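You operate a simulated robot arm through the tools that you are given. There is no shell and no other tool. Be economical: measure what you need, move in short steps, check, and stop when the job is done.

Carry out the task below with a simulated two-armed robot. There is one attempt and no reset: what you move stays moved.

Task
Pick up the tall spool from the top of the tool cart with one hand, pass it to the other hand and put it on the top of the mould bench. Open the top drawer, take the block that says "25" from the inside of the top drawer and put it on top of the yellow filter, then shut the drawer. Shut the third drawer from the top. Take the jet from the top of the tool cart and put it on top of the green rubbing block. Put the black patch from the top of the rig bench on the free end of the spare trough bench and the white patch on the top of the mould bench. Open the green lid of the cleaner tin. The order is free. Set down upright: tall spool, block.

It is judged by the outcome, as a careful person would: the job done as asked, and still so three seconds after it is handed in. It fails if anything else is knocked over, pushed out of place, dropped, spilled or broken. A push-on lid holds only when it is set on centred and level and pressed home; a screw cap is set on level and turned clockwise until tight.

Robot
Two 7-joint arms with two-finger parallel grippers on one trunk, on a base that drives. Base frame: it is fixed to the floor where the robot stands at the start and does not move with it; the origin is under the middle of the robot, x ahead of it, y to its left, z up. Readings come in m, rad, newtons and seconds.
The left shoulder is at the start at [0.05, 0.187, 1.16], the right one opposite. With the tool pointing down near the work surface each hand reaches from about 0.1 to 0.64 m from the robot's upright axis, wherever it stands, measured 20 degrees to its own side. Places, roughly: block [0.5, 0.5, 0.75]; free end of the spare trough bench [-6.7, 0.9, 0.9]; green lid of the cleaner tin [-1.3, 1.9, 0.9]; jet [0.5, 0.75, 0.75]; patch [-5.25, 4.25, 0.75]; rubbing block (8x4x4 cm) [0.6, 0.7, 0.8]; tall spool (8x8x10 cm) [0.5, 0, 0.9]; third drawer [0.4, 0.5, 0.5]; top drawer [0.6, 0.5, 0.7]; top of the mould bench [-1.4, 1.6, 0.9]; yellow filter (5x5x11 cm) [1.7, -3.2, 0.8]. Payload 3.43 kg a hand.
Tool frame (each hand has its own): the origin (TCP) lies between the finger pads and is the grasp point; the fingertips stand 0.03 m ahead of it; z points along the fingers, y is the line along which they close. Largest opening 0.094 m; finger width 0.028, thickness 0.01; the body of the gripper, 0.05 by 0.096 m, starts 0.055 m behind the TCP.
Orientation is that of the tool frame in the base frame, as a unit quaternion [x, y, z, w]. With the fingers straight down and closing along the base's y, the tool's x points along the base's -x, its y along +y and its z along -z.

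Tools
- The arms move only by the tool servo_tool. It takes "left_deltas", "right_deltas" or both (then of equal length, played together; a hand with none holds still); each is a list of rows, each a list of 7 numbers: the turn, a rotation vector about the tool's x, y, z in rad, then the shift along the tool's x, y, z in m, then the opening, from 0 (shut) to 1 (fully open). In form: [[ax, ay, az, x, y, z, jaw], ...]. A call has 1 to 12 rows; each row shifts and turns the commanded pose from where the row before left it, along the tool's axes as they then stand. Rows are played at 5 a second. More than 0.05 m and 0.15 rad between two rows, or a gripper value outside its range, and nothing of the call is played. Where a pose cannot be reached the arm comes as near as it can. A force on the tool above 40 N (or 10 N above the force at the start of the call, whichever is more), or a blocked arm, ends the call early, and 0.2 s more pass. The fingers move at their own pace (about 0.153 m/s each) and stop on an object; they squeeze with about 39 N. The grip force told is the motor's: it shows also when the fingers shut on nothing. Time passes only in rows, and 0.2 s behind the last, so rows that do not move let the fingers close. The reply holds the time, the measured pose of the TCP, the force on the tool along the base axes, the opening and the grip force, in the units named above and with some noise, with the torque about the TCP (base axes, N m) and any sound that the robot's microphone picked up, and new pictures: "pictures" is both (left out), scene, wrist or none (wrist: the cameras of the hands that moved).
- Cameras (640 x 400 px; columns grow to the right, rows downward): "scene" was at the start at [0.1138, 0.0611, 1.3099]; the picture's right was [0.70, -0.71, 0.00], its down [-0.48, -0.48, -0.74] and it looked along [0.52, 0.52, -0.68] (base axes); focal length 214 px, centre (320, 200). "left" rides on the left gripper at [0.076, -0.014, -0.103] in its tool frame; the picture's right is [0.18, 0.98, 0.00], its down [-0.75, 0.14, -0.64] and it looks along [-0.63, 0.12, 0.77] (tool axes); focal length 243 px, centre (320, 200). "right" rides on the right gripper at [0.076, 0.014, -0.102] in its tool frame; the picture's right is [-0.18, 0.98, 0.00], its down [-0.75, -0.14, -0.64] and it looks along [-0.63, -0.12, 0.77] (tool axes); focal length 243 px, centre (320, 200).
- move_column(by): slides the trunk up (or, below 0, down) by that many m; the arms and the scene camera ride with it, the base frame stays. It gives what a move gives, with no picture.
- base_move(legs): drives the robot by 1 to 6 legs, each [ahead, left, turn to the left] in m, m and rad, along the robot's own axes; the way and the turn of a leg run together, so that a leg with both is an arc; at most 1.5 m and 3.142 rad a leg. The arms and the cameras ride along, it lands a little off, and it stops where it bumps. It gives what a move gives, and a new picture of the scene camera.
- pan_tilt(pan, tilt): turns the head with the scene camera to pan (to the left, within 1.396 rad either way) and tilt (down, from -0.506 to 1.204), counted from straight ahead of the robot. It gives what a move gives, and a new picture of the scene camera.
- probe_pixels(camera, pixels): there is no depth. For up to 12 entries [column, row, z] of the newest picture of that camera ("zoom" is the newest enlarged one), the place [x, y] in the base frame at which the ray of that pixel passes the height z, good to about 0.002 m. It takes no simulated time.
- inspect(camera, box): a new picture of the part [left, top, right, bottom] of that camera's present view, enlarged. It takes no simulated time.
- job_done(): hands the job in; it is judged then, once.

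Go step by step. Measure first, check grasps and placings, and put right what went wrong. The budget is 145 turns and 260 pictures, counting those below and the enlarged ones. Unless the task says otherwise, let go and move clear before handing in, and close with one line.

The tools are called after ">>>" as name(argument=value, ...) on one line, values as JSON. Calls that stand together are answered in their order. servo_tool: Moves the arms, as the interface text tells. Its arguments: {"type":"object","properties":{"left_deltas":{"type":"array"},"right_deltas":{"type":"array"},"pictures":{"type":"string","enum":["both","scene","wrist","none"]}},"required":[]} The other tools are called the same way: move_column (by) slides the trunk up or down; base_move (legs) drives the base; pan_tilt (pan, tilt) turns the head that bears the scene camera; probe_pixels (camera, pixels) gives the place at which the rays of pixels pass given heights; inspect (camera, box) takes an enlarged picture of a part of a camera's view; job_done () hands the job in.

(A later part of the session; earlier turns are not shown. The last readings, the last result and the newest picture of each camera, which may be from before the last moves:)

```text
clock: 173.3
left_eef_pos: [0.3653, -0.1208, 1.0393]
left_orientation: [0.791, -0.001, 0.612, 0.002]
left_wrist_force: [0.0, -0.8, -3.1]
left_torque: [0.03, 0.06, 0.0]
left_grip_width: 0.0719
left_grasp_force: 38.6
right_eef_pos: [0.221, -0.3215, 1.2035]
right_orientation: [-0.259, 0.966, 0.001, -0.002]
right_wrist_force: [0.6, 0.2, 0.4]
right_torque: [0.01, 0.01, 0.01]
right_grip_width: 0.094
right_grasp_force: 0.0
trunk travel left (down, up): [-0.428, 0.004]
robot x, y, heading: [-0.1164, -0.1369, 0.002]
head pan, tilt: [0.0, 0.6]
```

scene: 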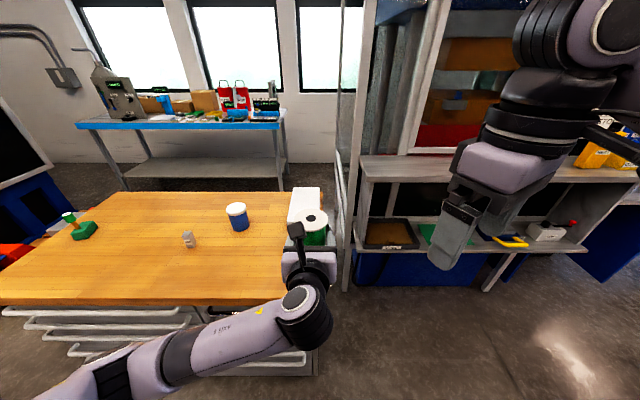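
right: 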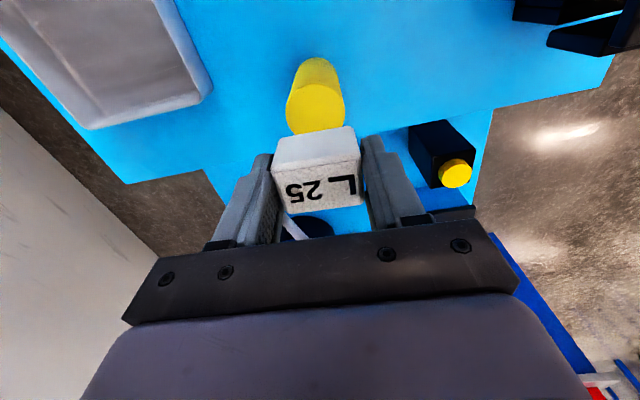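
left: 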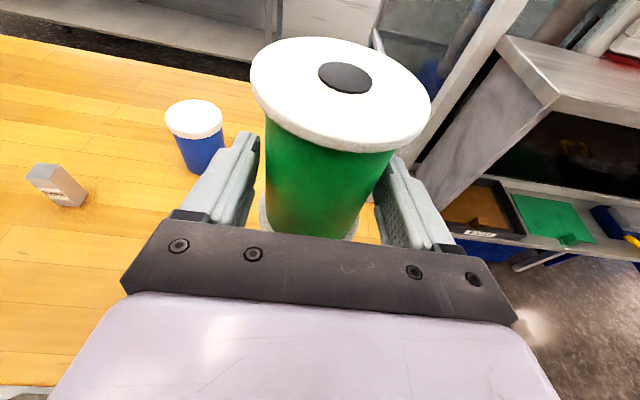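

I'll probe the held spool's top and move the right hand above it.

>>> probe_pixels(camera="scene", pixels=[[311, 217, 1.097]])

>>> servo_tool(right_deltas=[[0, 0, 0, -0.038, 0.0168, 0, 1], [0, 0, 0, -0.038, 0.0168, 0, 1], [0, 0, 0, -0.038, 0.0168, 0, 1], [0, 0, 0, -0.038, 0.0168, 0, 1], [0, 0, 0, -0.038, 0.0168, 0, 1], [0, 0, 0, -0.038, 0.0168, 0, 1]], pictures="both")

```text
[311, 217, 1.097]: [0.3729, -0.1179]
```

```text
clock: 174.7
left_eef_pos: [0.3643, -0.1197, 1.0391]
left_orientation: [0.791, -0.001, 0.612, 0.002]
left_wrist_force: [0.0, 0.4, -4.1]
left_torque: [0.01, 0.06, -0.03]
left_grip_width: 0.0719
left_grasp_force: 39.3
right_eef_pos: [0.3692, -0.119, 1.2012]
right_orientation: [-0.258, 0.966, -0.001, -0.001]
right_wrist_force: [-0.8, 0.1, 0.3]
right_torque: [-0.03, 0.02, 0.0]
right_grip_width: 0.0942
right_grasp_force: 0.1
trunk travel left (down, up): [-0.428, 0.004]
robot x, y, heading: [-0.1138, -0.1423, -0.0]
head pan, tilt: [0.0, 0.6]
```

scene: 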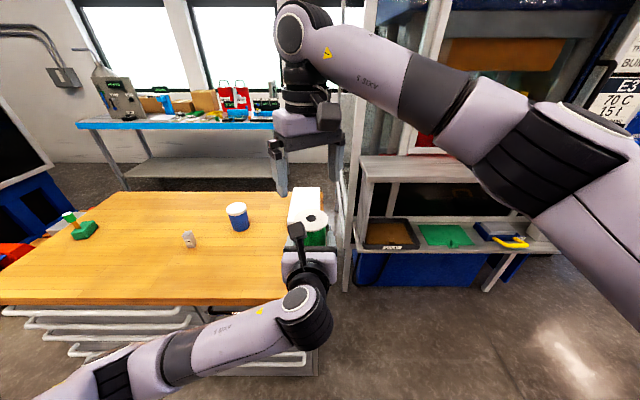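
right: 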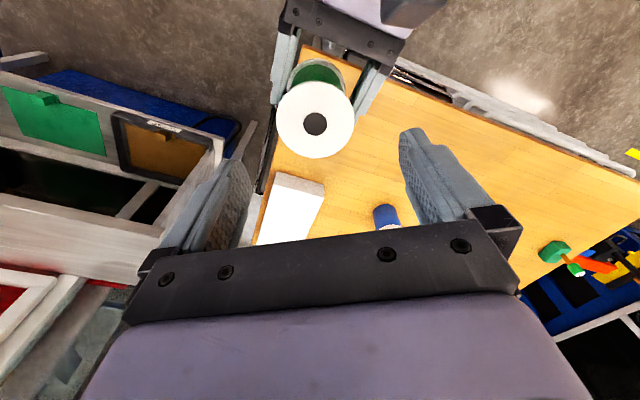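

Spool hole at (315,124) in the right view suggests it's a bit farther in x. Probing directly.

>>> probe_pixels(camera="right", pixels=[[315, 122, 1.097], [315, 122, 1.085], [293, 122, 1.097], [353, 122, 1.097], [277, 122, 1.097]])

>>> inspect(camera="right", box=[240, 50, 400, 180])

```text
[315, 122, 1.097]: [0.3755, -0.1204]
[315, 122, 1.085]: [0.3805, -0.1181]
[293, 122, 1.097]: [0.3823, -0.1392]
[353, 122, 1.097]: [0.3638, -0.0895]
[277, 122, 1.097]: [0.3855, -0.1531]
```

```text
3.08 times, centred on (320, 115) of right
```

zoom: 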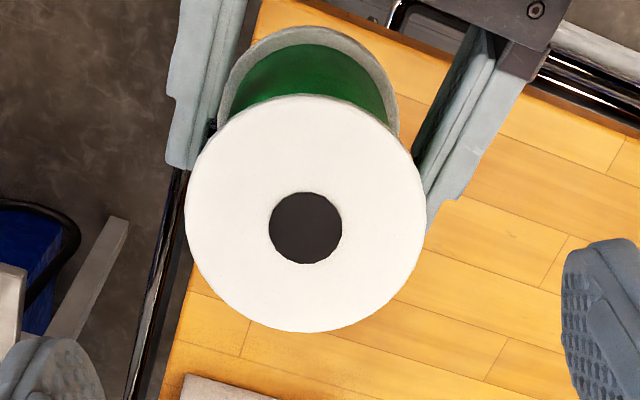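

Reconciling all views: the spool's axis is at about (0.380, -0.119), top z≈1.089, diameter ≈7.2 cm. I'll centre the right hand and descend partway to check.

>>> servo_tool(right_deltas=[[0, 0, 0, -0.0095, -0.0055, 0.02, 1], [0, 0, 0, 0, 0, 0.035, 1]], pictures="wrist")

>>> inspect(camera="scene", box=[240, 100, 400, 280])

```text
clock: 175.3
left_eef_pos: [0.366, -0.1197, 1.0378]
left_orientation: [0.791, -0.001, 0.612, 0.002]
left_wrist_force: [-0.4, -0.5, -3.3]
left_torque: [0.0, 0.07, 0.01]
left_grip_width: 0.0718
left_grasp_force: 38.5
right_eef_pos: [0.3801, -0.1204, 1.1478]
right_orientation: [-0.259, 0.966, 0.001, -0.002]
right_wrist_force: [-0.1, -0.6, 0.5]
right_torque: [0.01, -0.01, 0.02]
right_grip_width: 0.0942
right_grasp_force: 0.1
trunk travel left (down, up): [-0.428, 0.004]
robot x, y, heading: [-0.113, -0.1399, -0.005]
head pan, tilt: [0.0, 0.6]
```

right: 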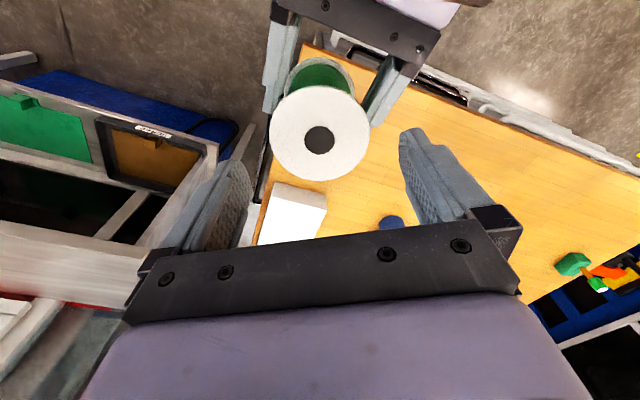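

```text
2.22 times, centred on (320, 190) of scene
```

zoom: 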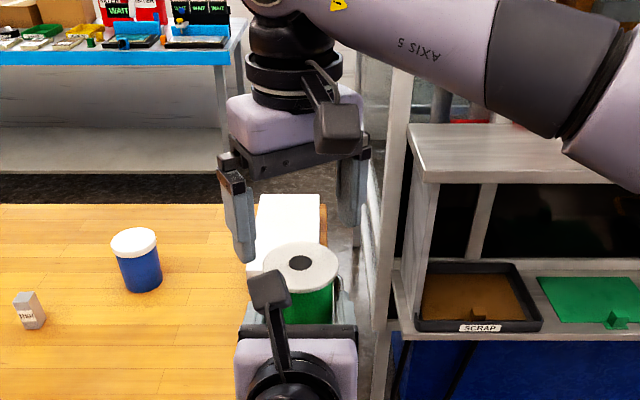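

The spool top is centred under the right hand (hole at 319,140 vs. expected 320,138). I'll descend the last 5 cm.

>>> servo_tool(right_deltas=[[0, 0, 0, 0, 0, 0.025, 1], [0, 0, 0, 0, 0, 0.015, 1], [0, 0, 0, 0, 0, 0.012, 1]], pictures="wrist")

>>> inspect(camera="scene", box=[260, 130, 380, 280])

```text
clock: 176.1
left_eef_pos: [0.367, -0.1206, 1.0384]
left_orientation: [0.791, 0.0, 0.612, 0.001]
left_wrist_force: [-0.5, -0.8, -3.0]
left_torque: [0.0, 0.06, -0.01]
left_grip_width: 0.0716
left_grasp_force: 39.6
right_eef_pos: [0.3799, -0.1205, 1.0945]
right_orientation: [-0.258, 0.966, 0.002, -0.001]
right_wrist_force: [0.1, 0.6, -0.8]
right_torque: [0.0, -0.02, 0.02]
right_grip_width: 0.0939
right_grasp_force: 0.1
trunk travel left (down, up): [-0.428, 0.004]
robot x, y, heading: [-0.1185, -0.1426, 0.0]
head pan, tilt: [0.0, 0.6]
```

right: 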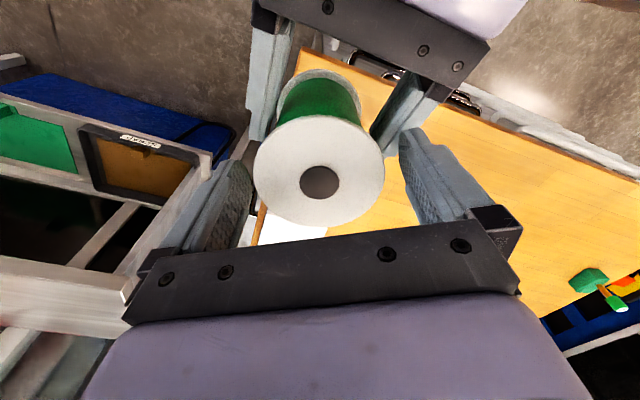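

```text
2.67 times, centred on (320, 205) of scene
```

zoom: 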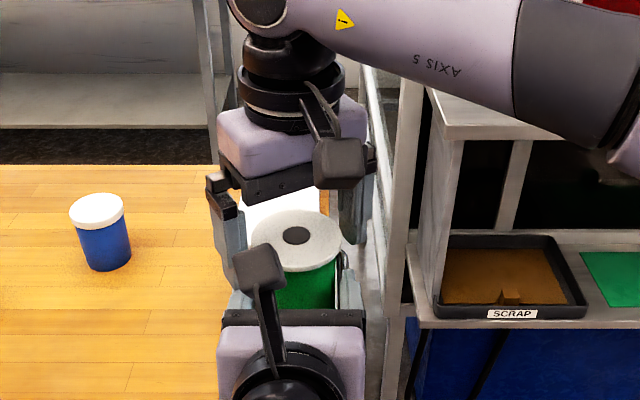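

Everything lines up. I'll close the right hand on the spool's top while the left still holds.

>>> servo_tool(right_deltas=[[0, 0, 0, 0, 0, 0, 0], [0, 0, 0, 0, 0, 0, 0], [0, 0, 0, 0, 0, 0, 0]], pictures="wrist")

```text
clock: 176.9
left_eef_pos: [0.3664, -0.1205, 1.0383]
left_orientation: [0.79, -0.001, 0.613, 0.002]
left_wrist_force: [-0.6, 1.1, -0.9]
left_torque: [0.16, 0.42, 0.13]
left_grip_width: 0.0717
left_grasp_force: 39.0
right_eef_pos: [0.3797, -0.1214, 1.0948]
right_orientation: [-0.258, 0.966, 0.0, 0.0]
right_wrist_force: [1.3, -0.5, -0.4]
right_torque: [-0.25, -0.46, -0.1]
right_grip_width: 0.0712
right_grasp_force: 38.5
trunk travel left (down, up): [-0.428, 0.004]
robot x, y, heading: [-0.1111, -0.1376, -0.0]
head pan, tilt: [0.0, 0.6]
```

right: 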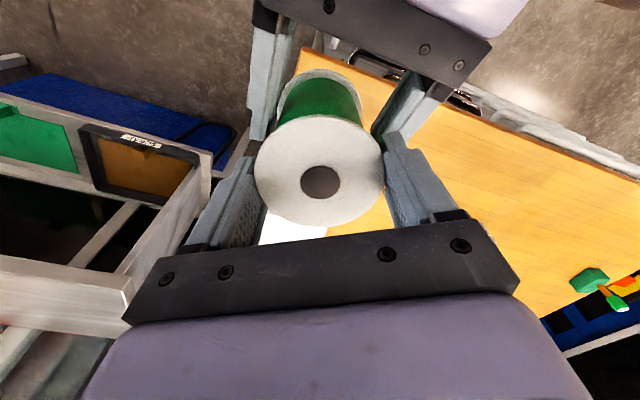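

Both hands grip it. Now I'll open the left hand and retreat horizontally.

>>> servo_tool(left_deltas=[[0, 0, 0, 0, 0, 0, 1], [0, 0, 0, 0, 0, 0, 1], [0, 0, 0, -0.0074, 0, -0.029, 1], [0, 0, 0, -0.0099, 0, -0.0387, 1], [0, 0, 0, -0.0099, 0, -0.0387, 1], [0, 0, 0, -0.0099, 0, -0.0387, 1]], pictures="none")

>>> inspect(camera="scene", box=[220, 120, 420, 320])

```text
clock: 178.5
left_eef_pos: [0.2469, -0.0958, 1.0463]
left_orientation: [0.782, 0.043, 0.621, -0.036]
left_wrist_force: [-0.1, -0.6, 0.3]
left_torque: [0.03, -0.01, 0.0]
left_grip_width: 0.0942
left_grasp_force: 0.1
right_eef_pos: [0.3811, -0.1194, 1.0948]
right_orientation: [-0.258, 0.966, 0.0, -0.002]
right_wrist_force: [-0.7, 0.4, -0.2]
right_torque: [-0.02, 0.05, 0.01]
right_grip_width: 0.0709
right_grasp_force: 39.0
trunk travel left (down, up): [-0.428, 0.004]
robot x, y, heading: [-0.1109, -0.1403, -0.001]
head pan, tilt: [0.0, 0.6]
stopped in row 6 (left hand): the arm was blocked; the commanded pose is now the measured one
```

```text
2.00 times, centred on (320, 220) of scene
```

zoom: 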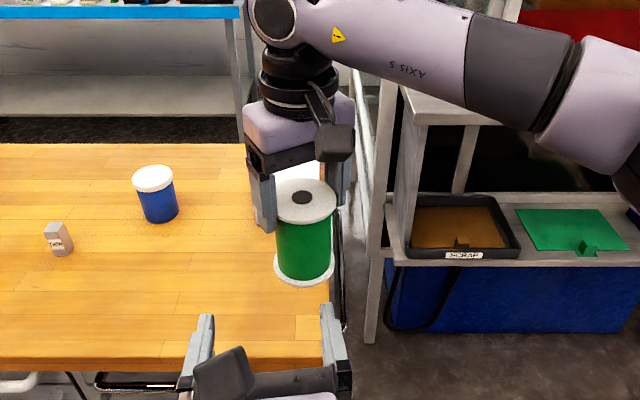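

The pass is done; the spool hangs level from the right hand. I'll move the left hand out to its side, back off and turn toward the mould bench.

>>> servo_tool(left_deltas=[[0, 0, 0, 0.01, -0.04, 0, 1], [0, 0, 0, 0.01, -0.04, 0, 1], [0, 0, 0, 0.01, -0.04, 0, 1], [0, 0, 0, 0.01, -0.04, 0, 1], [0, 0, 0, 0.01, -0.04, 0, 1], [0, 0, 0, 0.01, -0.04, 0, 1]], right_deltas=[[0, 0, 0, 0, 0, -0.02, 0], [0, 0, 0, 0, 0, -0.02, 0], [0, 0, 0, 0, 0, -0.02, 0], [0, 0, 0, 0, 0, 0, 0], [0, 0, 0, 0, 0, 0, 0], [0, 0, 0, 0, 0, 0, 0]], pictures="none")

>>> base_move(legs=[[-0.45, 0, 0], [0, 0, 2.1]])

>>> pan_tilt(pan=0.4, tilt=0.45)

```text
clock: 179.9
left_eef_pos: [0.3032, 0.1026, 1.0509]
left_orientation: [0.783, 0.041, 0.62, -0.033]
left_wrist_force: [-0.6, -0.9, 0.2]
left_torque: [0.0, 0.01, 0.03]
left_grip_width: 0.0939
left_grasp_force: 0.1
left hand out of reach, approached as far as the arm can: row 3, 4, 5, 6
right_eef_pos: [0.3795, -0.1204, 1.1566]
right_orientation: [-0.258, 0.966, 0.001, -0.001]
right_wrist_force: [0.5, 1.2, -2.9]
right_torque: [0.02, 0.02, 0.02]
right_grip_width: 0.0711
right_grasp_force: 39.6
trunk travel left (down, up): [-0.428, 0.004]
robot x, y, heading: [-0.1181, -0.1379, 0.005]
head pan, tilt: [0.0, 0.6]
```

```text
clock: 187.7
left_eef_pos: [-0.9863, 0.1012, 1.0508]
left_orientation: [0.356, 0.698, 0.281, -0.554]
left_wrist_force: [0.0, -0.3, 0.2]
left_torque: [0.01, 0.03, 0.01]
left_grip_width: 0.0938
left_grasp_force: 0.0
right_eef_pos: [-0.8306, 0.28, 1.1557]
right_orientation: [0.965, -0.261, 0.0, 0.002]
right_wrist_force: [0.5, 0.4, -3.8]
right_torque: [0.0, -0.02, 0.03]
right_grip_width: 0.0707
right_grasp_force: 38.9
trunk travel left (down, up): [-0.428, 0.004]
robot x, y, heading: [-0.5672, -0.1385, 2.093]
head pan, tilt: [0.0, 0.6]
```

scene: 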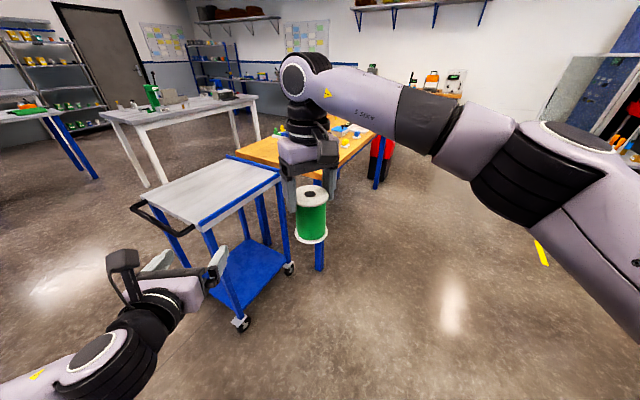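

```text
clock: 188.5
left_eef_pos: [-0.9858, 0.1022, 1.0518]
left_orientation: [0.357, 0.697, 0.282, -0.554]
left_wrist_force: [0.5, -0.1, -0.4]
left_torque: [0.03, 0.04, 0.0]
left_grip_width: 0.0938
left_grasp_force: 0.2
right_eef_pos: [-0.8291, 0.2805, 1.1559]
right_orientation: [0.965, -0.261, 0.001, 0.001]
right_wrist_force: [0.1, 0.0, -2.9]
right_torque: [0.02, 0.02, -0.02]
right_grip_width: 0.071
right_grasp_force: 38.9
trunk travel left (down, up): [-0.428, 0.004]
robot x, y, heading: [-0.5667, -0.1384, 2.09]
head pan, tilt: [0.4, 0.45]
```

scene: 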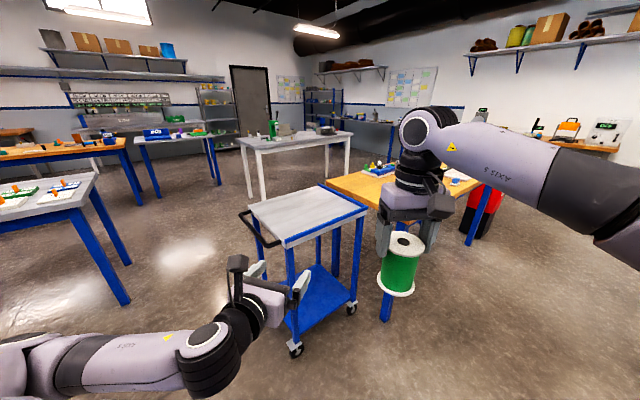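

A utility cart stands between me and the orange-topped mould bench. I'll move around to the bench's right side and face it.

>>> probe_pixels(camera="scene", pixels=[[296, 352, 0], [352, 310, 0], [368, 208, 0.85], [249, 206, 0.85], [325, 175, 0.85], [328, 178, 0.85], [435, 178, 0.85], [386, 318, 0], [470, 245, 0], [365, 172, 0.85]])

>>> base_move(legs=[[0.6, -0.75, 0]])

```text
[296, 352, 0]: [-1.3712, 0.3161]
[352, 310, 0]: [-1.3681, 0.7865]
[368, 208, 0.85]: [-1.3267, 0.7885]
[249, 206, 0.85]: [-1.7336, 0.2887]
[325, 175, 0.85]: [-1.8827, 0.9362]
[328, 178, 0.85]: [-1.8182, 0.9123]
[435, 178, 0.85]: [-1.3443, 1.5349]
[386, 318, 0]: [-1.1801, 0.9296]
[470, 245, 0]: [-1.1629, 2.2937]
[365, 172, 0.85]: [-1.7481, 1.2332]
```

```text
clock: 193.5
left_eef_pos: [-0.6328, 0.9955, 1.0527]
left_orientation: [0.359, 0.696, 0.284, -0.553]
left_wrist_force: [0.7, -1.0, -0.4]
left_torque: [-0.01, 0.02, 0.04]
left_grip_width: 0.094
left_grasp_force: 0.0
right_eef_pos: [-0.4765, 1.1708, 1.1549]
right_orientation: [0.965, -0.263, 0.001, 0.001]
right_wrist_force: [0.3, 0.2, -2.7]
right_torque: [0.0, -0.01, -0.01]
right_grip_width: 0.0709
right_grasp_force: 38.8
trunk travel left (down, up): [-0.428, 0.004]
robot x, y, heading: [-0.2156, 0.7485, 2.082]
head pan, tilt: [0.4, 0.45]
```

scene: 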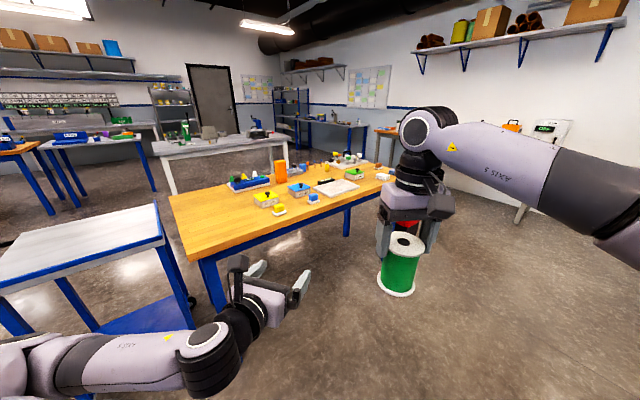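

The mould bench is in view with its cluttered top. Zooming in for the free area and the cleaner tin.

>>> inspect(camera="scene", box=[160, 140, 400, 280])

>>> probe_pixels(camera="scene", pixels=[[186, 258, 0.85], [186, 258, 0.9], [168, 194, 0.85], [395, 176, 0.85], [200, 300, 0.0], [215, 225, 0.85]])

```text
2.67 times, centred on (280, 210) of scene
```

zoom: 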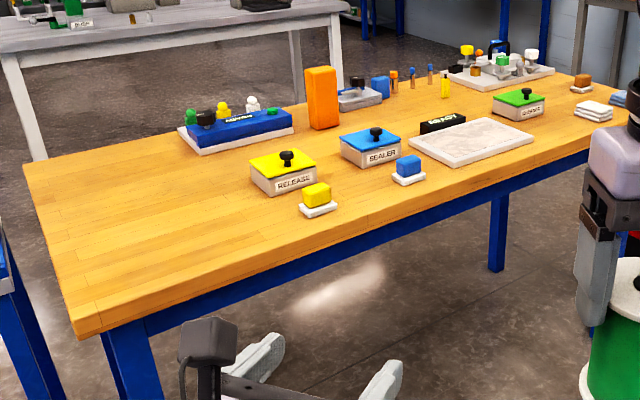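

```text
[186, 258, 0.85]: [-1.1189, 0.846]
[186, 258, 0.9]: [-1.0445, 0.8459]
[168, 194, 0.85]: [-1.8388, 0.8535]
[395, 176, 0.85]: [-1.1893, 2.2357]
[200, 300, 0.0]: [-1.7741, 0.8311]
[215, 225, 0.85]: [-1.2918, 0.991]
```

The bench's south end (near zoom 130,230) is free. The three tins are RELEASE, SEALER and CLEANER (green, at the right). I'll face the bench squarely.

>>> base_move(legs=[[0, 0, 1.06], [0.35, -0.15, 0]])

>>> pan_tilt(pan=-0.1, tilt=0.7)

```text
clock: 198.6
left_eef_pos: [-0.9867, 0.6538, 1.052]
left_orientation: [-0.042, 0.782, -0.035, -0.62]
left_wrist_force: [0.1, -0.1, 1.0]
left_torque: [0.05, -0.02, -0.03]
left_grip_width: 0.0942
left_grasp_force: 0.0
right_eef_pos: [-1.062, 0.8764, 1.1558]
right_orientation: [0.965, 0.26, 0.002, 0.001]
right_wrist_force: [-0.1, 0.1, -3.3]
right_torque: [-0.05, -0.01, 0.01]
right_grip_width: 0.0709
right_grasp_force: 39.1
trunk travel left (down, up): [-0.428, 0.004]
robot x, y, heading: [-0.5699, 0.8962, -3.131]
head pan, tilt: [0.4, 0.45]
```

scene: 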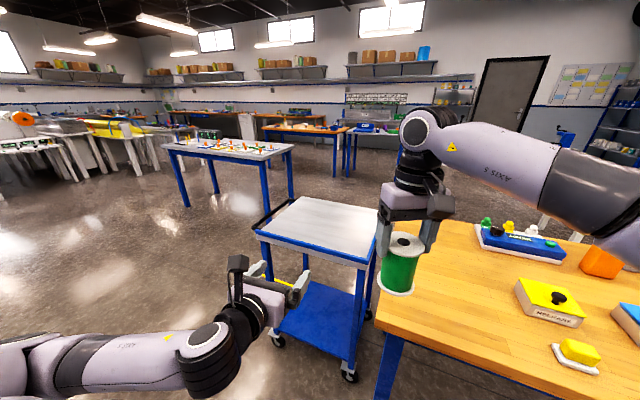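

```text
clock: 199.5
left_eef_pos: [-0.9848, 0.6533, 1.052]
left_orientation: [-0.043, 0.782, -0.036, -0.621]
left_wrist_force: [-0.1, 0.7, 1.2]
left_torque: [0.02, -0.01, -0.02]
left_grip_width: 0.0944
left_grasp_force: 0.0
right_eef_pos: [-1.0638, 0.8765, 1.1551]
right_orientation: [0.966, 0.26, 0.001, 0.001]
right_wrist_force: [-1.1, 0.4, -3.8]
right_torque: [-0.03, -0.04, 0.03]
right_grip_width: 0.0711
right_grasp_force: 39.5
trunk travel left (down, up): [-0.428, 0.004]
robot x, y, heading: [-0.5698, 0.8988, -3.139]
head pan, tilt: [-0.099, 0.7]
```

scene: 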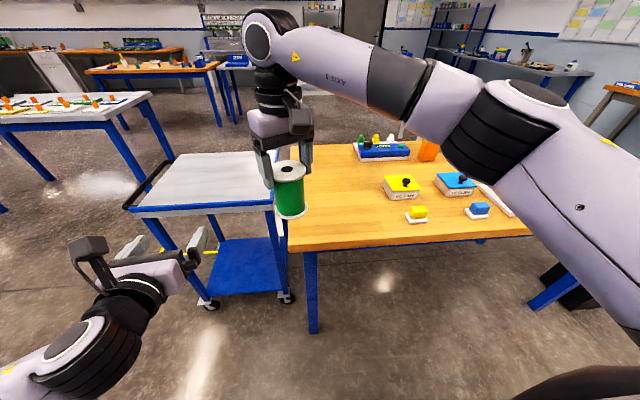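

I'll triangulate the bench corner and the RELEASE tin for bench height.

>>> probe_pixels(camera="scene", pixels=[[289, 246, 0.8], [289, 246, 0.85], [289, 246, 0.9], [534, 233, 0.85], [417, 222, 0.83], [417, 222, 0.85], [400, 198, 0.85], [312, 332, 0]])

>>> inspect(camera="scene", box=[270, 130, 550, 270])

```text
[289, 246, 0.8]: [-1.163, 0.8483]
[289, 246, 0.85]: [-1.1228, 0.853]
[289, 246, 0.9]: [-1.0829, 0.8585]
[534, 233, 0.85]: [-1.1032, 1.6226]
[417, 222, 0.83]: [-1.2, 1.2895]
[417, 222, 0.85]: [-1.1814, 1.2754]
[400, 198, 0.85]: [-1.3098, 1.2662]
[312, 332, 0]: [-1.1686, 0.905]
```

```text
2.29 times, centred on (410, 200) of scene
```

zoom: 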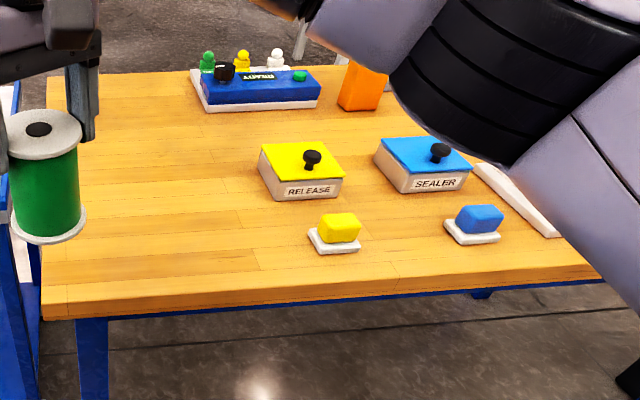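

Bench top is at about z 0.845. I'll move forward 0.2 and carry the spool to the free spot (-1.32, 1.06).

>>> base_move(legs=[[0.2, 0, 0]])

>>> servo_tool(right_deltas=[[0, 0, 0, 0.0087, -0.0373, 0, 0], [0, 0, 0, 0.0087, -0.0373, 0, 0], [0, 0, 0, 0.0087, -0.0373, 0, 0], [0, 0, 0, 0.0087, -0.0373, 0, 0], [0, 0, 0, 0.0087, -0.0373, 0, 0], [0, 0, 0, 0, 0, 0.045, 0], [0, 0, 0, 0, 0, 0.045, 0], [0, 0, 0, 0, 0, 0.045, 0]], pictures="both")

```text
clock: 201.1
left_eef_pos: [-1.1858, 0.6523, 1.0511]
left_orientation: [-0.042, 0.783, -0.035, -0.62]
left_wrist_force: [-0.2, 0.2, 0.3]
left_torque: [-0.06, -0.03, -0.01]
left_grip_width: 0.0941
left_grasp_force: 0.1
right_eef_pos: [-1.2628, 0.8759, 1.1551]
right_orientation: [0.965, 0.261, 0.002, 0.001]
right_wrist_force: [-1.5, -0.5, -3.1]
right_torque: [-0.04, -0.01, 0.0]
right_grip_width: 0.071
right_grasp_force: 38.6
trunk travel left (down, up): [-0.428, 0.004]
robot x, y, heading: [-0.7647, 0.8977, -3.134]
head pan, tilt: [-0.099, 0.7]
```

scene: 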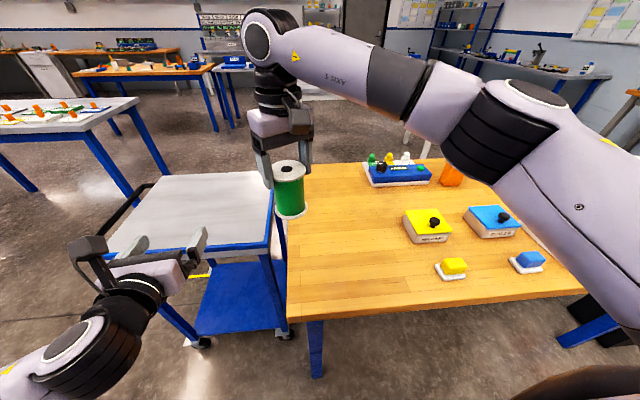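

```text
clock: 202.9
left_eef_pos: [-1.1848, 0.652, 1.0509]
left_orientation: [-0.043, 0.783, -0.035, -0.62]
left_wrist_force: [-0.5, 0.3, 0.9]
left_torque: [-0.02, -0.01, 0.0]
left_grip_width: 0.0939
left_grasp_force: 0.1
right_eef_pos: [-1.3193, 1.0589, 1.0196]
right_orientation: [0.966, 0.26, 0.001, 0.001]
right_wrist_force: [0.8, 0.0, -2.7]
right_torque: [0.0, 0.01, -0.02]
right_grip_width: 0.0709
right_grasp_force: 39.1
trunk travel left (down, up): [-0.428, 0.004]
robot x, y, heading: [-0.7658, 0.9003, -3.14]
head pan, tilt: [-0.099, 0.7]
```

scene: 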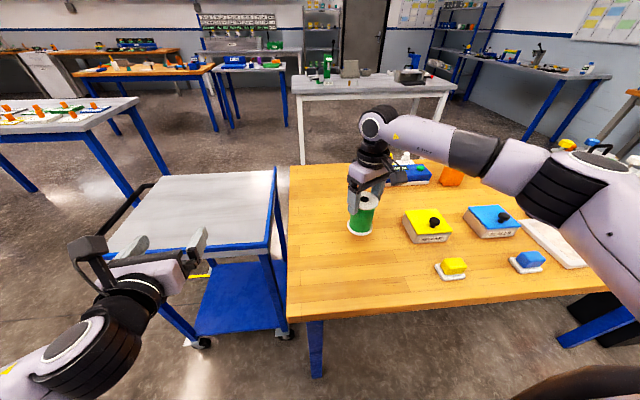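
right: 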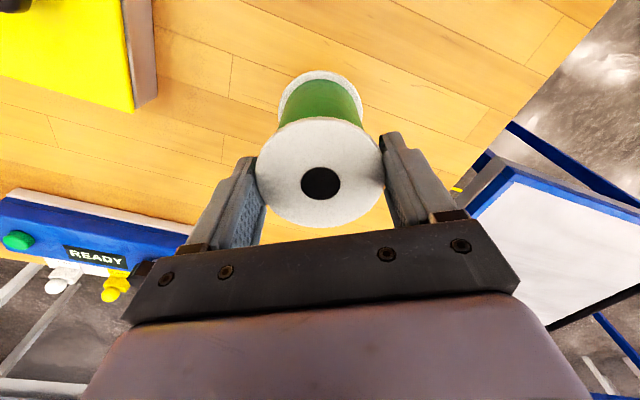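

Clear below. I'll descend to just above contact, then creep.

>>> servo_tool(right_deltas=[[0, 0, 0, 0, 0, 0.04, 0], [0, 0, 0, 0, 0, 0.024, 0], [0, 0, 0, 0, 0, 0.004, 0], [0, 0, 0, 0, 0, 0.003, 0], [0, 0, 0, 0, 0, 0.0, 0]], pictures="none")

>>> servo_tool(right_deltas=[[0, 0, 0, 0, 0, 0.003, 0], [0, 0, 0, 0, 0, 0.0, 0]], pictures="none")

>>> inspect(camera="scene", box=[320, 160, 420, 260])

```text
clock: 203.7
left_eef_pos: [-1.1838, 0.6532, 1.0518]
left_orientation: [-0.043, 0.782, -0.035, -0.621]
left_wrist_force: [0.0, 0.2, 0.3]
left_torque: [0.01, 0.01, 0.03]
left_grip_width: 0.0942
left_grasp_force: 0.0
right_eef_pos: [-1.3209, 1.0578, 0.9649]
right_orientation: [0.965, 0.26, -0.008, 0.002]
right_wrist_force: [3.3, 2.1, 15.4]
right_torque: [0.1, -0.92, 0.06]
right_grip_width: 0.0709
right_grasp_force: 39.1
trunk travel left (down, up): [-0.428, 0.004]
robot x, y, heading: [-0.7704, 0.8962, -3.136]
head pan, tilt: [-0.099, 0.7]
stopped in row 4 (right hand): the force on the tool passed its limit (the readings are from after the stop); the commanded pose is now the measured one
```

```text
clock: 204.3
left_eef_pos: [-1.1818, 0.6517, 1.0544]
left_orientation: [-0.043, 0.781, -0.036, -0.622]
left_wrist_force: [-0.1, -0.1, -0.5]
left_torque: [-0.01, 0.0, 0.0]
left_grip_width: 0.0941
left_grasp_force: 0.1
right_eef_pos: [-1.3215, 1.0582, 0.9653]
right_orientation: [0.966, 0.26, -0.012, 0.001]
right_wrist_force: [2.4, 2.7, 38.4]
right_torque: [-0.05, -1.44, 0.13]
right_grip_width: 0.071
right_grasp_force: 39.5
trunk travel left (down, up): [-0.428, 0.004]
robot x, y, heading: [-0.769, 0.8995, -3.143]
head pan, tilt: [-0.099, 0.7]
```

```text
4.00 times, centred on (370, 210) of scene
```

zoom: 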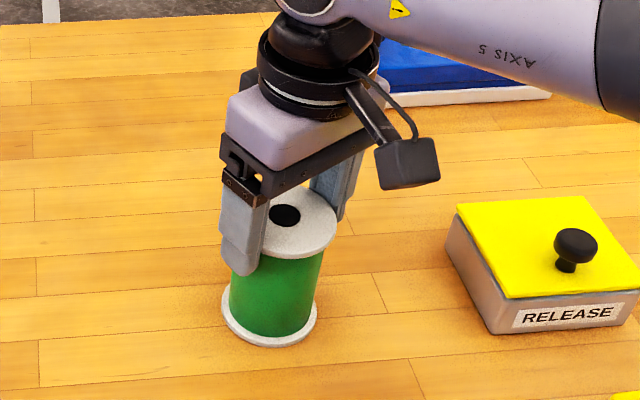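

Contact came at z 0.965, with 38 N after the extra step. I'll relax a few mm, then release and lift.

>>> servo_tool(right_deltas=[[0, 0, 0, 0, 0, -0.003, 0], [0, 0, 0, 0, 0, -0.001, 0]], pictures="none")

```text
clock: 204.9
left_eef_pos: [-1.1823, 0.6527, 1.0509]
left_orientation: [-0.043, 0.781, -0.035, -0.622]
left_wrist_force: [0.3, -1.1, -0.1]
left_torque: [0.05, -0.02, 0.0]
left_grip_width: 0.0943
left_grasp_force: 0.0
right_eef_pos: [-1.3201, 1.0574, 0.9649]
right_orientation: [0.966, 0.259, -0.01, 0.001]
right_wrist_force: [-0.7, 1.5, 21.0]
right_torque: [-0.69, 0.18, -0.06]
right_grip_width: 0.0708
right_grasp_force: 38.9
trunk travel left (down, up): [-0.428, 0.004]
robot x, y, heading: [-0.7646, 0.8992, -3.142]
head pan, tilt: [-0.099, 0.7]
```

>>> servo_tool(right_deltas=[[0, 0, 0, 0, 0, -0.0025, 0], [0, 0, 0, 0, 0, 0, 0], [0, 0, 0, 0, 0, 0, 0.85], [0, 0, 0, 0, 0, 0, 1], [0, 0, 0, 0, 0, -0.02, 1], [0, 0, 0, 0, 0, -0.04, 1], [0, 0, 0, 0, 0, -0.045, 1], [0, 0, 0, 0, 0, -0.045, 1]], pictures="none")

>>> inspect(camera="scene", box=[320, 160, 640, 300])

```text
clock: 206.7
left_eef_pos: [-1.1837, 0.652, 1.0524]
left_orientation: [-0.043, 0.782, -0.035, -0.621]
left_wrist_force: [-0.1, 0.3, 0.8]
left_torque: [0.04, 0.01, 0.01]
left_grip_width: 0.0942
left_grasp_force: 0.1
right_eef_pos: [-1.3195, 1.0596, 1.1152]
right_orientation: [0.966, 0.26, -0.006, 0.001]
right_wrist_force: [-0.3, 0.0, -0.2]
right_torque: [-0.01, 0.0, -0.02]
right_grip_width: 0.0938
right_grasp_force: 0.0
trunk travel left (down, up): [-0.428, 0.004]
robot x, y, heading: [-0.7683, 0.8998, -3.136]
head pan, tilt: [-0.099, 0.7]
```

```text
2.00 times, centred on (480, 230) of scene
```

zoom: 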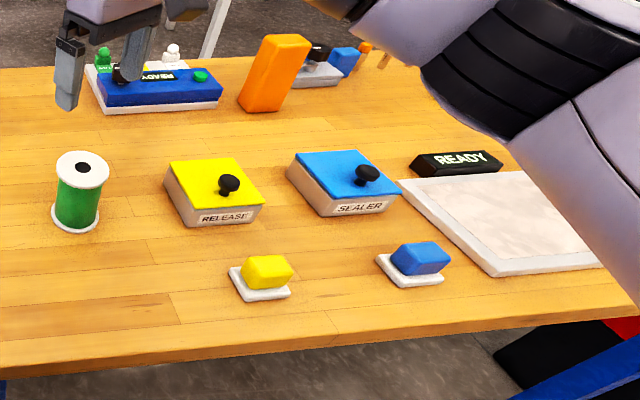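

The spool stands upright on the mould bench. Next is the cleaner tin: I'll slide the base 0.8 m along the bench and look at the green lid.

>>> base_move(legs=[[0, -0.8, 0]])

>>> inspect(camera="scene", box=[300, 120, 560, 290])

```text
clock: 211.0
left_eef_pos: [-1.1883, 1.4456, 1.0514]
left_orientation: [-0.044, 0.782, -0.037, -0.62]
left_wrist_force: [0.4, 0.3, -0.3]
left_torque: [-0.01, 0.01, -0.06]
left_grip_width: 0.0937
left_grasp_force: 0.0
right_eef_pos: [-1.324, 1.8522, 1.1125]
right_orientation: [0.965, 0.261, -0.007, 0.001]
right_wrist_force: [-0.3, 0.0, 0.0]
right_torque: [-0.02, 0.0, 0.01]
right_grip_width: 0.0942
right_grasp_force: 0.1
trunk travel left (down, up): [-0.428, 0.004]
robot x, y, heading: [-0.7718, 1.6913, -3.133]
head pan, tilt: [-0.099, 0.7]
```

scene: 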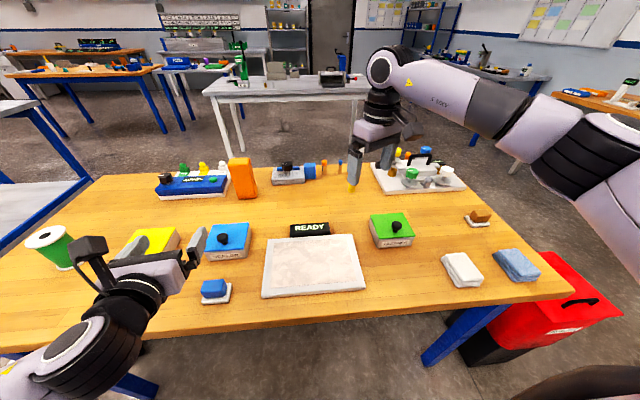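

```text
2.35 times, centred on (430, 205) of scene
```

zoom: 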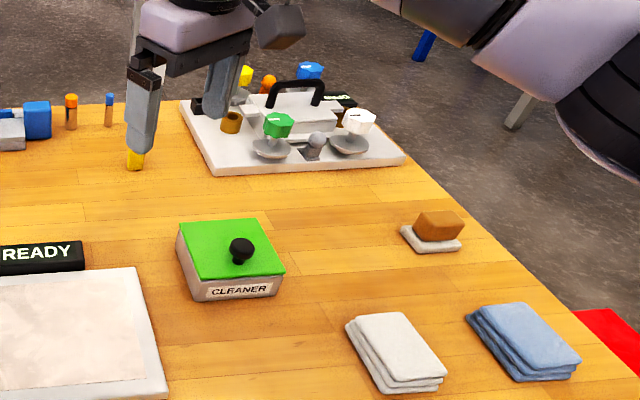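

The CLEANER tin's green lid has a knob toward its front edge, so it may be hinged at the back. I'll locate the knob with both cameras.

>>> probe_pixels(camera="zoom", pixels=[[241, 246, 0.93], [241, 246, 0.95], [182, 228, 0.91], [265, 220, 0.91], [285, 272, 0.91], [203, 281, 0.91], [205, 303, 0.865], [281, 293, 0.865]])

>>> inspect(camera="right", box=[160, 0, 480, 200])

```text
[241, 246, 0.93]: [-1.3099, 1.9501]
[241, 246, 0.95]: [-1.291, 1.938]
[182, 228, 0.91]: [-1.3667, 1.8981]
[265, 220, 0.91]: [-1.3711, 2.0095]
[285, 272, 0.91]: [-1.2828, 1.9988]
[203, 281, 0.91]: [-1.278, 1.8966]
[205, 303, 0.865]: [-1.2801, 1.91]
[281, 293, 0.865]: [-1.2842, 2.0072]
```

```text
2.00 times, centred on (320, 100) of right
```

zoom: 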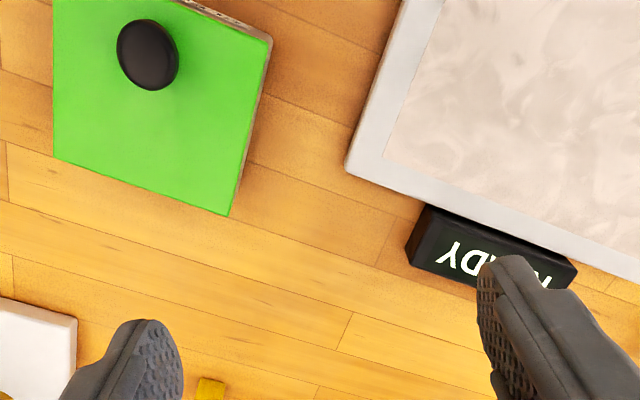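

>>> probe_pixels(camera="zoom", pixels=[[148, 52, 0.92], [148, 52, 0.94], [148, 52, 0.96], [160, 75, 0.915], [56, 158, 0.91], [228, 215, 0.91], [270, 42, 0.91]])

```text
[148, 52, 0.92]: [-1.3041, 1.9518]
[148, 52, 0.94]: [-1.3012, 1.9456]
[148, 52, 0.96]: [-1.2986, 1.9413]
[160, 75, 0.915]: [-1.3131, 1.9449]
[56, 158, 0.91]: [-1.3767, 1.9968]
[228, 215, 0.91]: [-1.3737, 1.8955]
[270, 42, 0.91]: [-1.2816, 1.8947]
```

Knob top is at about (-1.301, 1.945), z 0.94; hinge likely at the back edge x≈-1.375. I'll square the right hand and go above the knob.

>>> servo_tool(right_deltas=[[0, 0, 0.131, 0, 0, 0, 0.8], [0, 0, 0.131, 0, 0, 0, 0.6], [0, 0, 0.131, 0, 0, 0, 0.6], [0, 0, 0.131, 0, 0, 0, 0.6], [0, 0, 0, 0.0115, -0.0465, 0, 0.6], [0, 0, 0, 0.0115, -0.0465, 0, 0.6], [0, 0, 0, 0, 0, 0.045, 0.6], [0, 0, 0, 0, 0, 0.045, 0.6], [0, 0, 0, 0, 0, 0.045, 0.6]], pictures="wrist")

```text
clock: 213.0
left_eef_pos: [-1.1881, 1.4453, 1.0522]
left_orientation: [-0.045, 0.782, -0.038, -0.621]
left_wrist_force: [-0.1, 0.3, -0.6]
left_torque: [0.05, 0.01, -0.04]
left_grip_width: 0.0938
left_grasp_force: 0.0
right_eef_pos: [-1.3038, 1.9458, 0.9773]
right_orientation: [1.0, 0.001, -0.006, 0.003]
right_wrist_force: [0.3, -0.3, 0.9]
right_torque: [0.01, 0.02, 0.01]
right_grip_width: 0.056
right_grasp_force: 0.0
trunk travel left (down, up): [-0.428, 0.004]
robot x, y, heading: [-0.7715, 1.6923, -3.134]
head pan, tilt: [-0.099, 0.7]
```

right: 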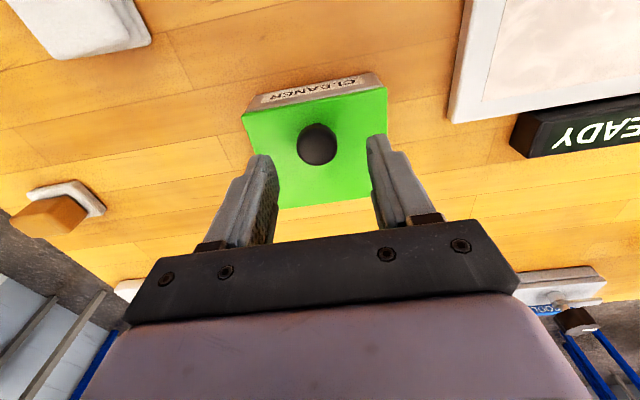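

The knob is about 7 mm nearer to me than the TCP. I'll correct and descend over it.

>>> servo_tool(right_deltas=[[0, 0, 0, 0.006, -0.002, 0, 0.6], [0, 0, 0, 0, 0, 0.02, 0.6], [0, 0, 0, 0, 0, 0.012, 0.6]], pictures="wrist")

```text
clock: 213.8
left_eef_pos: [-1.1883, 1.4459, 1.0513]
left_orientation: [-0.043, 0.782, -0.036, -0.621]
left_wrist_force: [-0.4, 0.5, 0.6]
left_torque: [0.0, 0.0, -0.01]
left_grip_width: 0.0942
left_grasp_force: 0.0
right_eef_pos: [-1.2992, 1.9469, 0.946]
right_orientation: [1.0, 0.001, -0.006, 0.003]
right_wrist_force: [0.3, -0.2, 0.6]
right_torque: [0.0, 0.02, 0.0]
right_grip_width: 0.0564
right_grasp_force: 0.0
trunk travel left (down, up): [-0.428, 0.004]
robot x, y, heading: [-0.7758, 1.6908, -3.127]
head pan, tilt: [-0.099, 0.7]
```

right: 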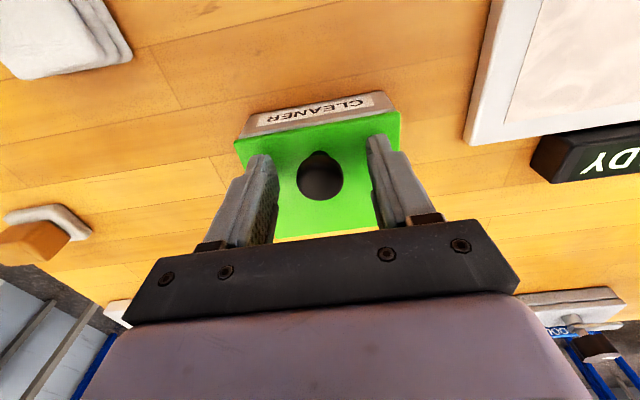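

The knob is between the fingers. I'll close and lift 1 cm to see how the lid responds.

>>> servo_tool(right_deltas=[[0, 0, 0, 0, 0, 0, 0], [0, 0, 0, 0, 0, 0, 0], [0, 0, 0, 0, 0, -0.005, 0], [0, 0, 0, 0, 0, -0.005, 0], [0, 0, 0, 0, 0, 0, 0]], pictures="none")

>>> inspect(camera="scene", box=[340, 180, 460, 260])

```text
clock: 215.0
left_eef_pos: [-1.1904, 1.4467, 1.0505]
left_orientation: [-0.042, 0.783, -0.036, -0.62]
left_wrist_force: [0.1, 0.0, 0.7]
left_torque: [-0.02, 0.01, 0.04]
left_grip_width: 0.0941
left_grasp_force: 0.1
right_eef_pos: [-1.2995, 1.9474, 0.9529]
right_orientation: [1.0, 0.002, -0.003, 0.002]
right_wrist_force: [-8.1, 4.2, -18.1]
right_torque: [0.1, -1.01, 0.0]
right_grip_width: 0.027
right_grasp_force: 44.5
trunk travel left (down, up): [-0.428, 0.004]
robot x, y, heading: [-0.7705, 1.6903, -3.135]
head pan, tilt: [-0.099, 0.7]
```

```text
5.00 times, centred on (400, 220) of scene
```

zoom: 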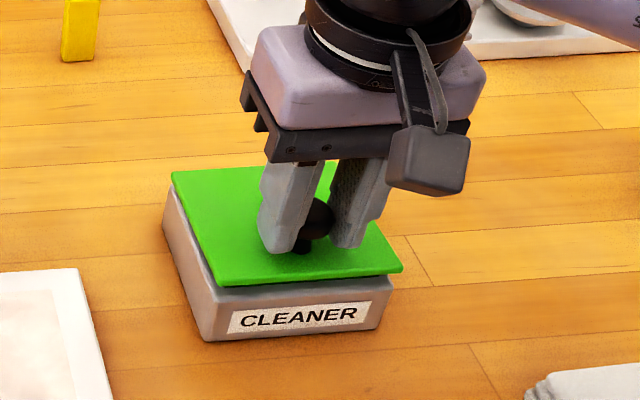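

The lid is hinged at its back: the front edge rose. I'll follow the arc about the hinge with the knob free to pivot in the fingers.

>>> servo_tool(right_deltas=[[0, 0, 0, -0.0042, 0, -0.002, 0], [0, 0, 0, -0.0098, 0, -0.0116, 0], [0, 0, 0, -0.0116, 0, -0.0098, 0], [0, 0, 0, -0.0131, 0, -0.0075, 0], [0, 0, 0, -0.0143, 0, -0.0052, 0]], pictures="none")

>>> inspect(camera="scene", box=[340, 150, 460, 260])

```text
clock: 216.2
left_eef_pos: [-1.1861, 1.4463, 1.0524]
left_orientation: [-0.043, 0.781, -0.036, -0.622]
left_wrist_force: [0.5, 0.0, -0.5]
left_torque: [-0.01, -0.01, -0.03]
left_grip_width: 0.094
left_grasp_force: 0.1
right_eef_pos: [-1.349, 1.9468, 0.9959]
right_orientation: [1.0, 0.002, -0.005, 0.001]
right_wrist_force: [19.0, 7.2, 5.0]
right_torque: [0.25, -1.49, -0.01]
right_grip_width: 0.0266
right_grasp_force: 45.0
trunk travel left (down, up): [-0.428, 0.004]
robot x, y, heading: [-0.7725, 1.6909, -3.134]
head pan, tilt: [-0.099, 0.7]
```

```text
3.64 times, centred on (400, 205) of scene
```

zoom: 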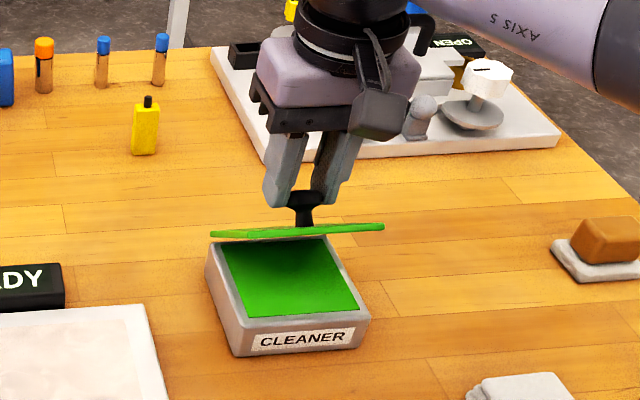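

The lid is opening as expected. I'll continue along the arc past vertical.

>>> servo_tool(right_deltas=[[0, 0, 0, -0.0125, 0, -0.0035, 0], [0, 0, 0, -0.0135, 0, -0.001, 0], [0, 0, 0, -0.0149, 0, 0.001, 0], [0, 0, 0, -0.0143, 0, 0.0035, 0]], pictures="none")

>>> inspect(camera="scene", box=[340, 150, 460, 260])

```text
clock: 217.2
left_eef_pos: [-1.1885, 1.4446, 1.0517]
left_orientation: [-0.044, 0.782, -0.036, -0.621]
left_wrist_force: [0.0, 0.7, -0.6]
left_torque: [0.0, -0.02, -0.02]
left_grip_width: 0.0943
left_grasp_force: 0.0
right_eef_pos: [-1.4073, 1.944, 0.9936]
right_orientation: [1.0, 0.003, -0.006, 0.003]
right_wrist_force: [0.5, -0.2, 0.6]
right_torque: [-0.01, -0.01, 0.01]
right_grip_width: 0.0
right_grasp_force: 32.8
trunk travel left (down, up): [-0.428, 0.004]
robot x, y, heading: [-0.7703, 1.6907, -3.129]
head pan, tilt: [-0.099, 0.7]
```

```text
3.64 times, centred on (400, 205) of scene
```

zoom: 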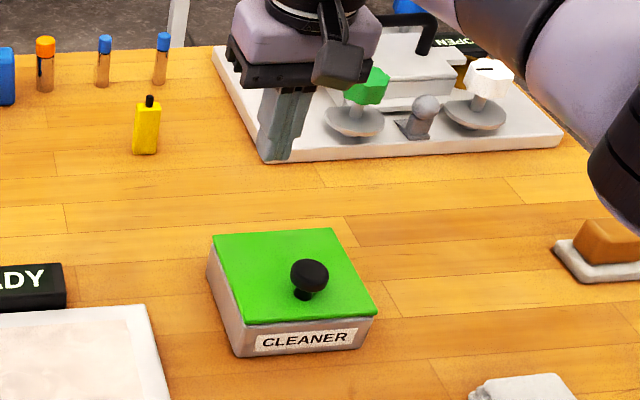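

The knob slipped out and the lid fell shut. My path should have followed the knob's ball (about 18 mm below the TCP), not the TCP. I'll regrip and use the corrected arc.

>>> servo_tool(right_deltas=[[0, 0, 0, 0, 0, -0.03, 0.3], [0, 0, 0, 0.036, 0.0, 0, 0.6], [0, 0, 0, 0.036, -0.001, 0, 0.6], [0, 0, 0, 0.0365, -0.001, 0, 0.6], [0, 0, 0, 0, 0, 0.04, 0.6], [0, 0, 0, 0, 0, 0.037, 0.6]], pictures="wrist")

```text
clock: 218.6
left_eef_pos: [-1.1891, 1.4454, 1.0522]
left_orientation: [-0.044, 0.781, -0.037, -0.621]
left_wrist_force: [-0.6, -0.2, 0.4]
left_torque: [0.0, -0.02, 0.01]
left_grip_width: 0.094
left_grasp_force: 0.0
right_eef_pos: [-1.2977, 1.9495, 0.9443]
right_orientation: [1.0, 0.004, -0.006, 0.003]
right_wrist_force: [-0.3, 0.2, -0.1]
right_torque: [0.03, 0.0, 0.0]
right_grip_width: 0.0563
right_grasp_force: 0.1
trunk travel left (down, up): [-0.428, 0.004]
robot x, y, heading: [-0.7733, 1.6908, -3.138]
head pan, tilt: [-0.099, 0.7]
```

right: 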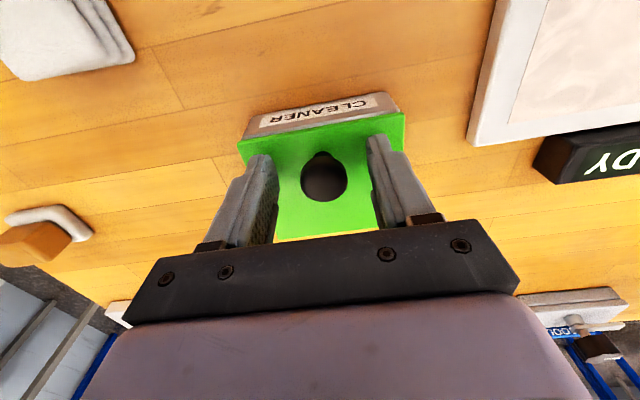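

Regripping, then following the corrected arc to about 60°.

>>> servo_tool(right_deltas=[[0, 0, 0, 0, 0, 0, 0], [0, 0, 0, 0, 0, 0, 0], [0, 0, 0, -0.0046, 0, -0.0126, 0], [0, 0, 0, -0.0067, 0, -0.0116, 0], [0, 0, 0, -0.0087, 0, -0.0103, 0], [0, 0, 0, -0.0103, 0, -0.0087, 0], [0, 0, 0, -0.0116, 0, -0.0067, 0], [0, 0, 0, -0.0126, 0, -0.0046, 0]], pictures="none")

>>> inspect(camera="scene", box=[340, 150, 460, 260])

```text
clock: 220.4
left_eef_pos: [-1.188, 1.4444, 1.0531]
left_orientation: [-0.044, 0.782, -0.036, -0.621]
left_wrist_force: [0.1, -0.6, -0.9]
left_torque: [0.01, 0.0, -0.02]
left_grip_width: 0.0939
left_grasp_force: 0.0
right_eef_pos: [-1.3504, 1.9479, 1.0011]
right_orientation: [1.0, 0.002, -0.005, 0.004]
right_wrist_force: [15.8, -7.0, -0.5]
right_torque: [-0.13, -1.56, -0.11]
right_grip_width: 0.0271
right_grasp_force: 45.0
trunk travel left (down, up): [-0.428, 0.004]
robot x, y, heading: [-0.7727, 1.6861, -3.135]
head pan, tilt: [-0.099, 0.7]
```

```text
3.64 times, centred on (400, 205) of scene
```

zoom: 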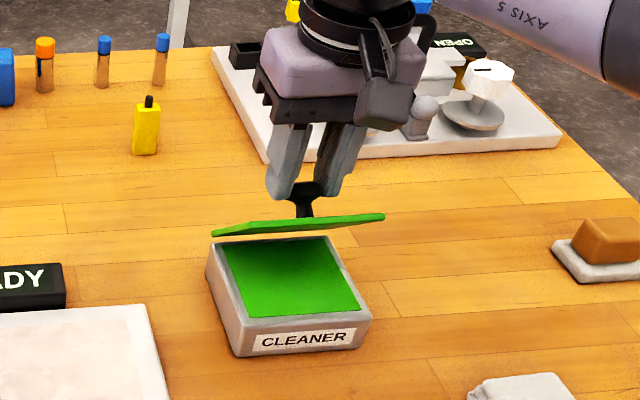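

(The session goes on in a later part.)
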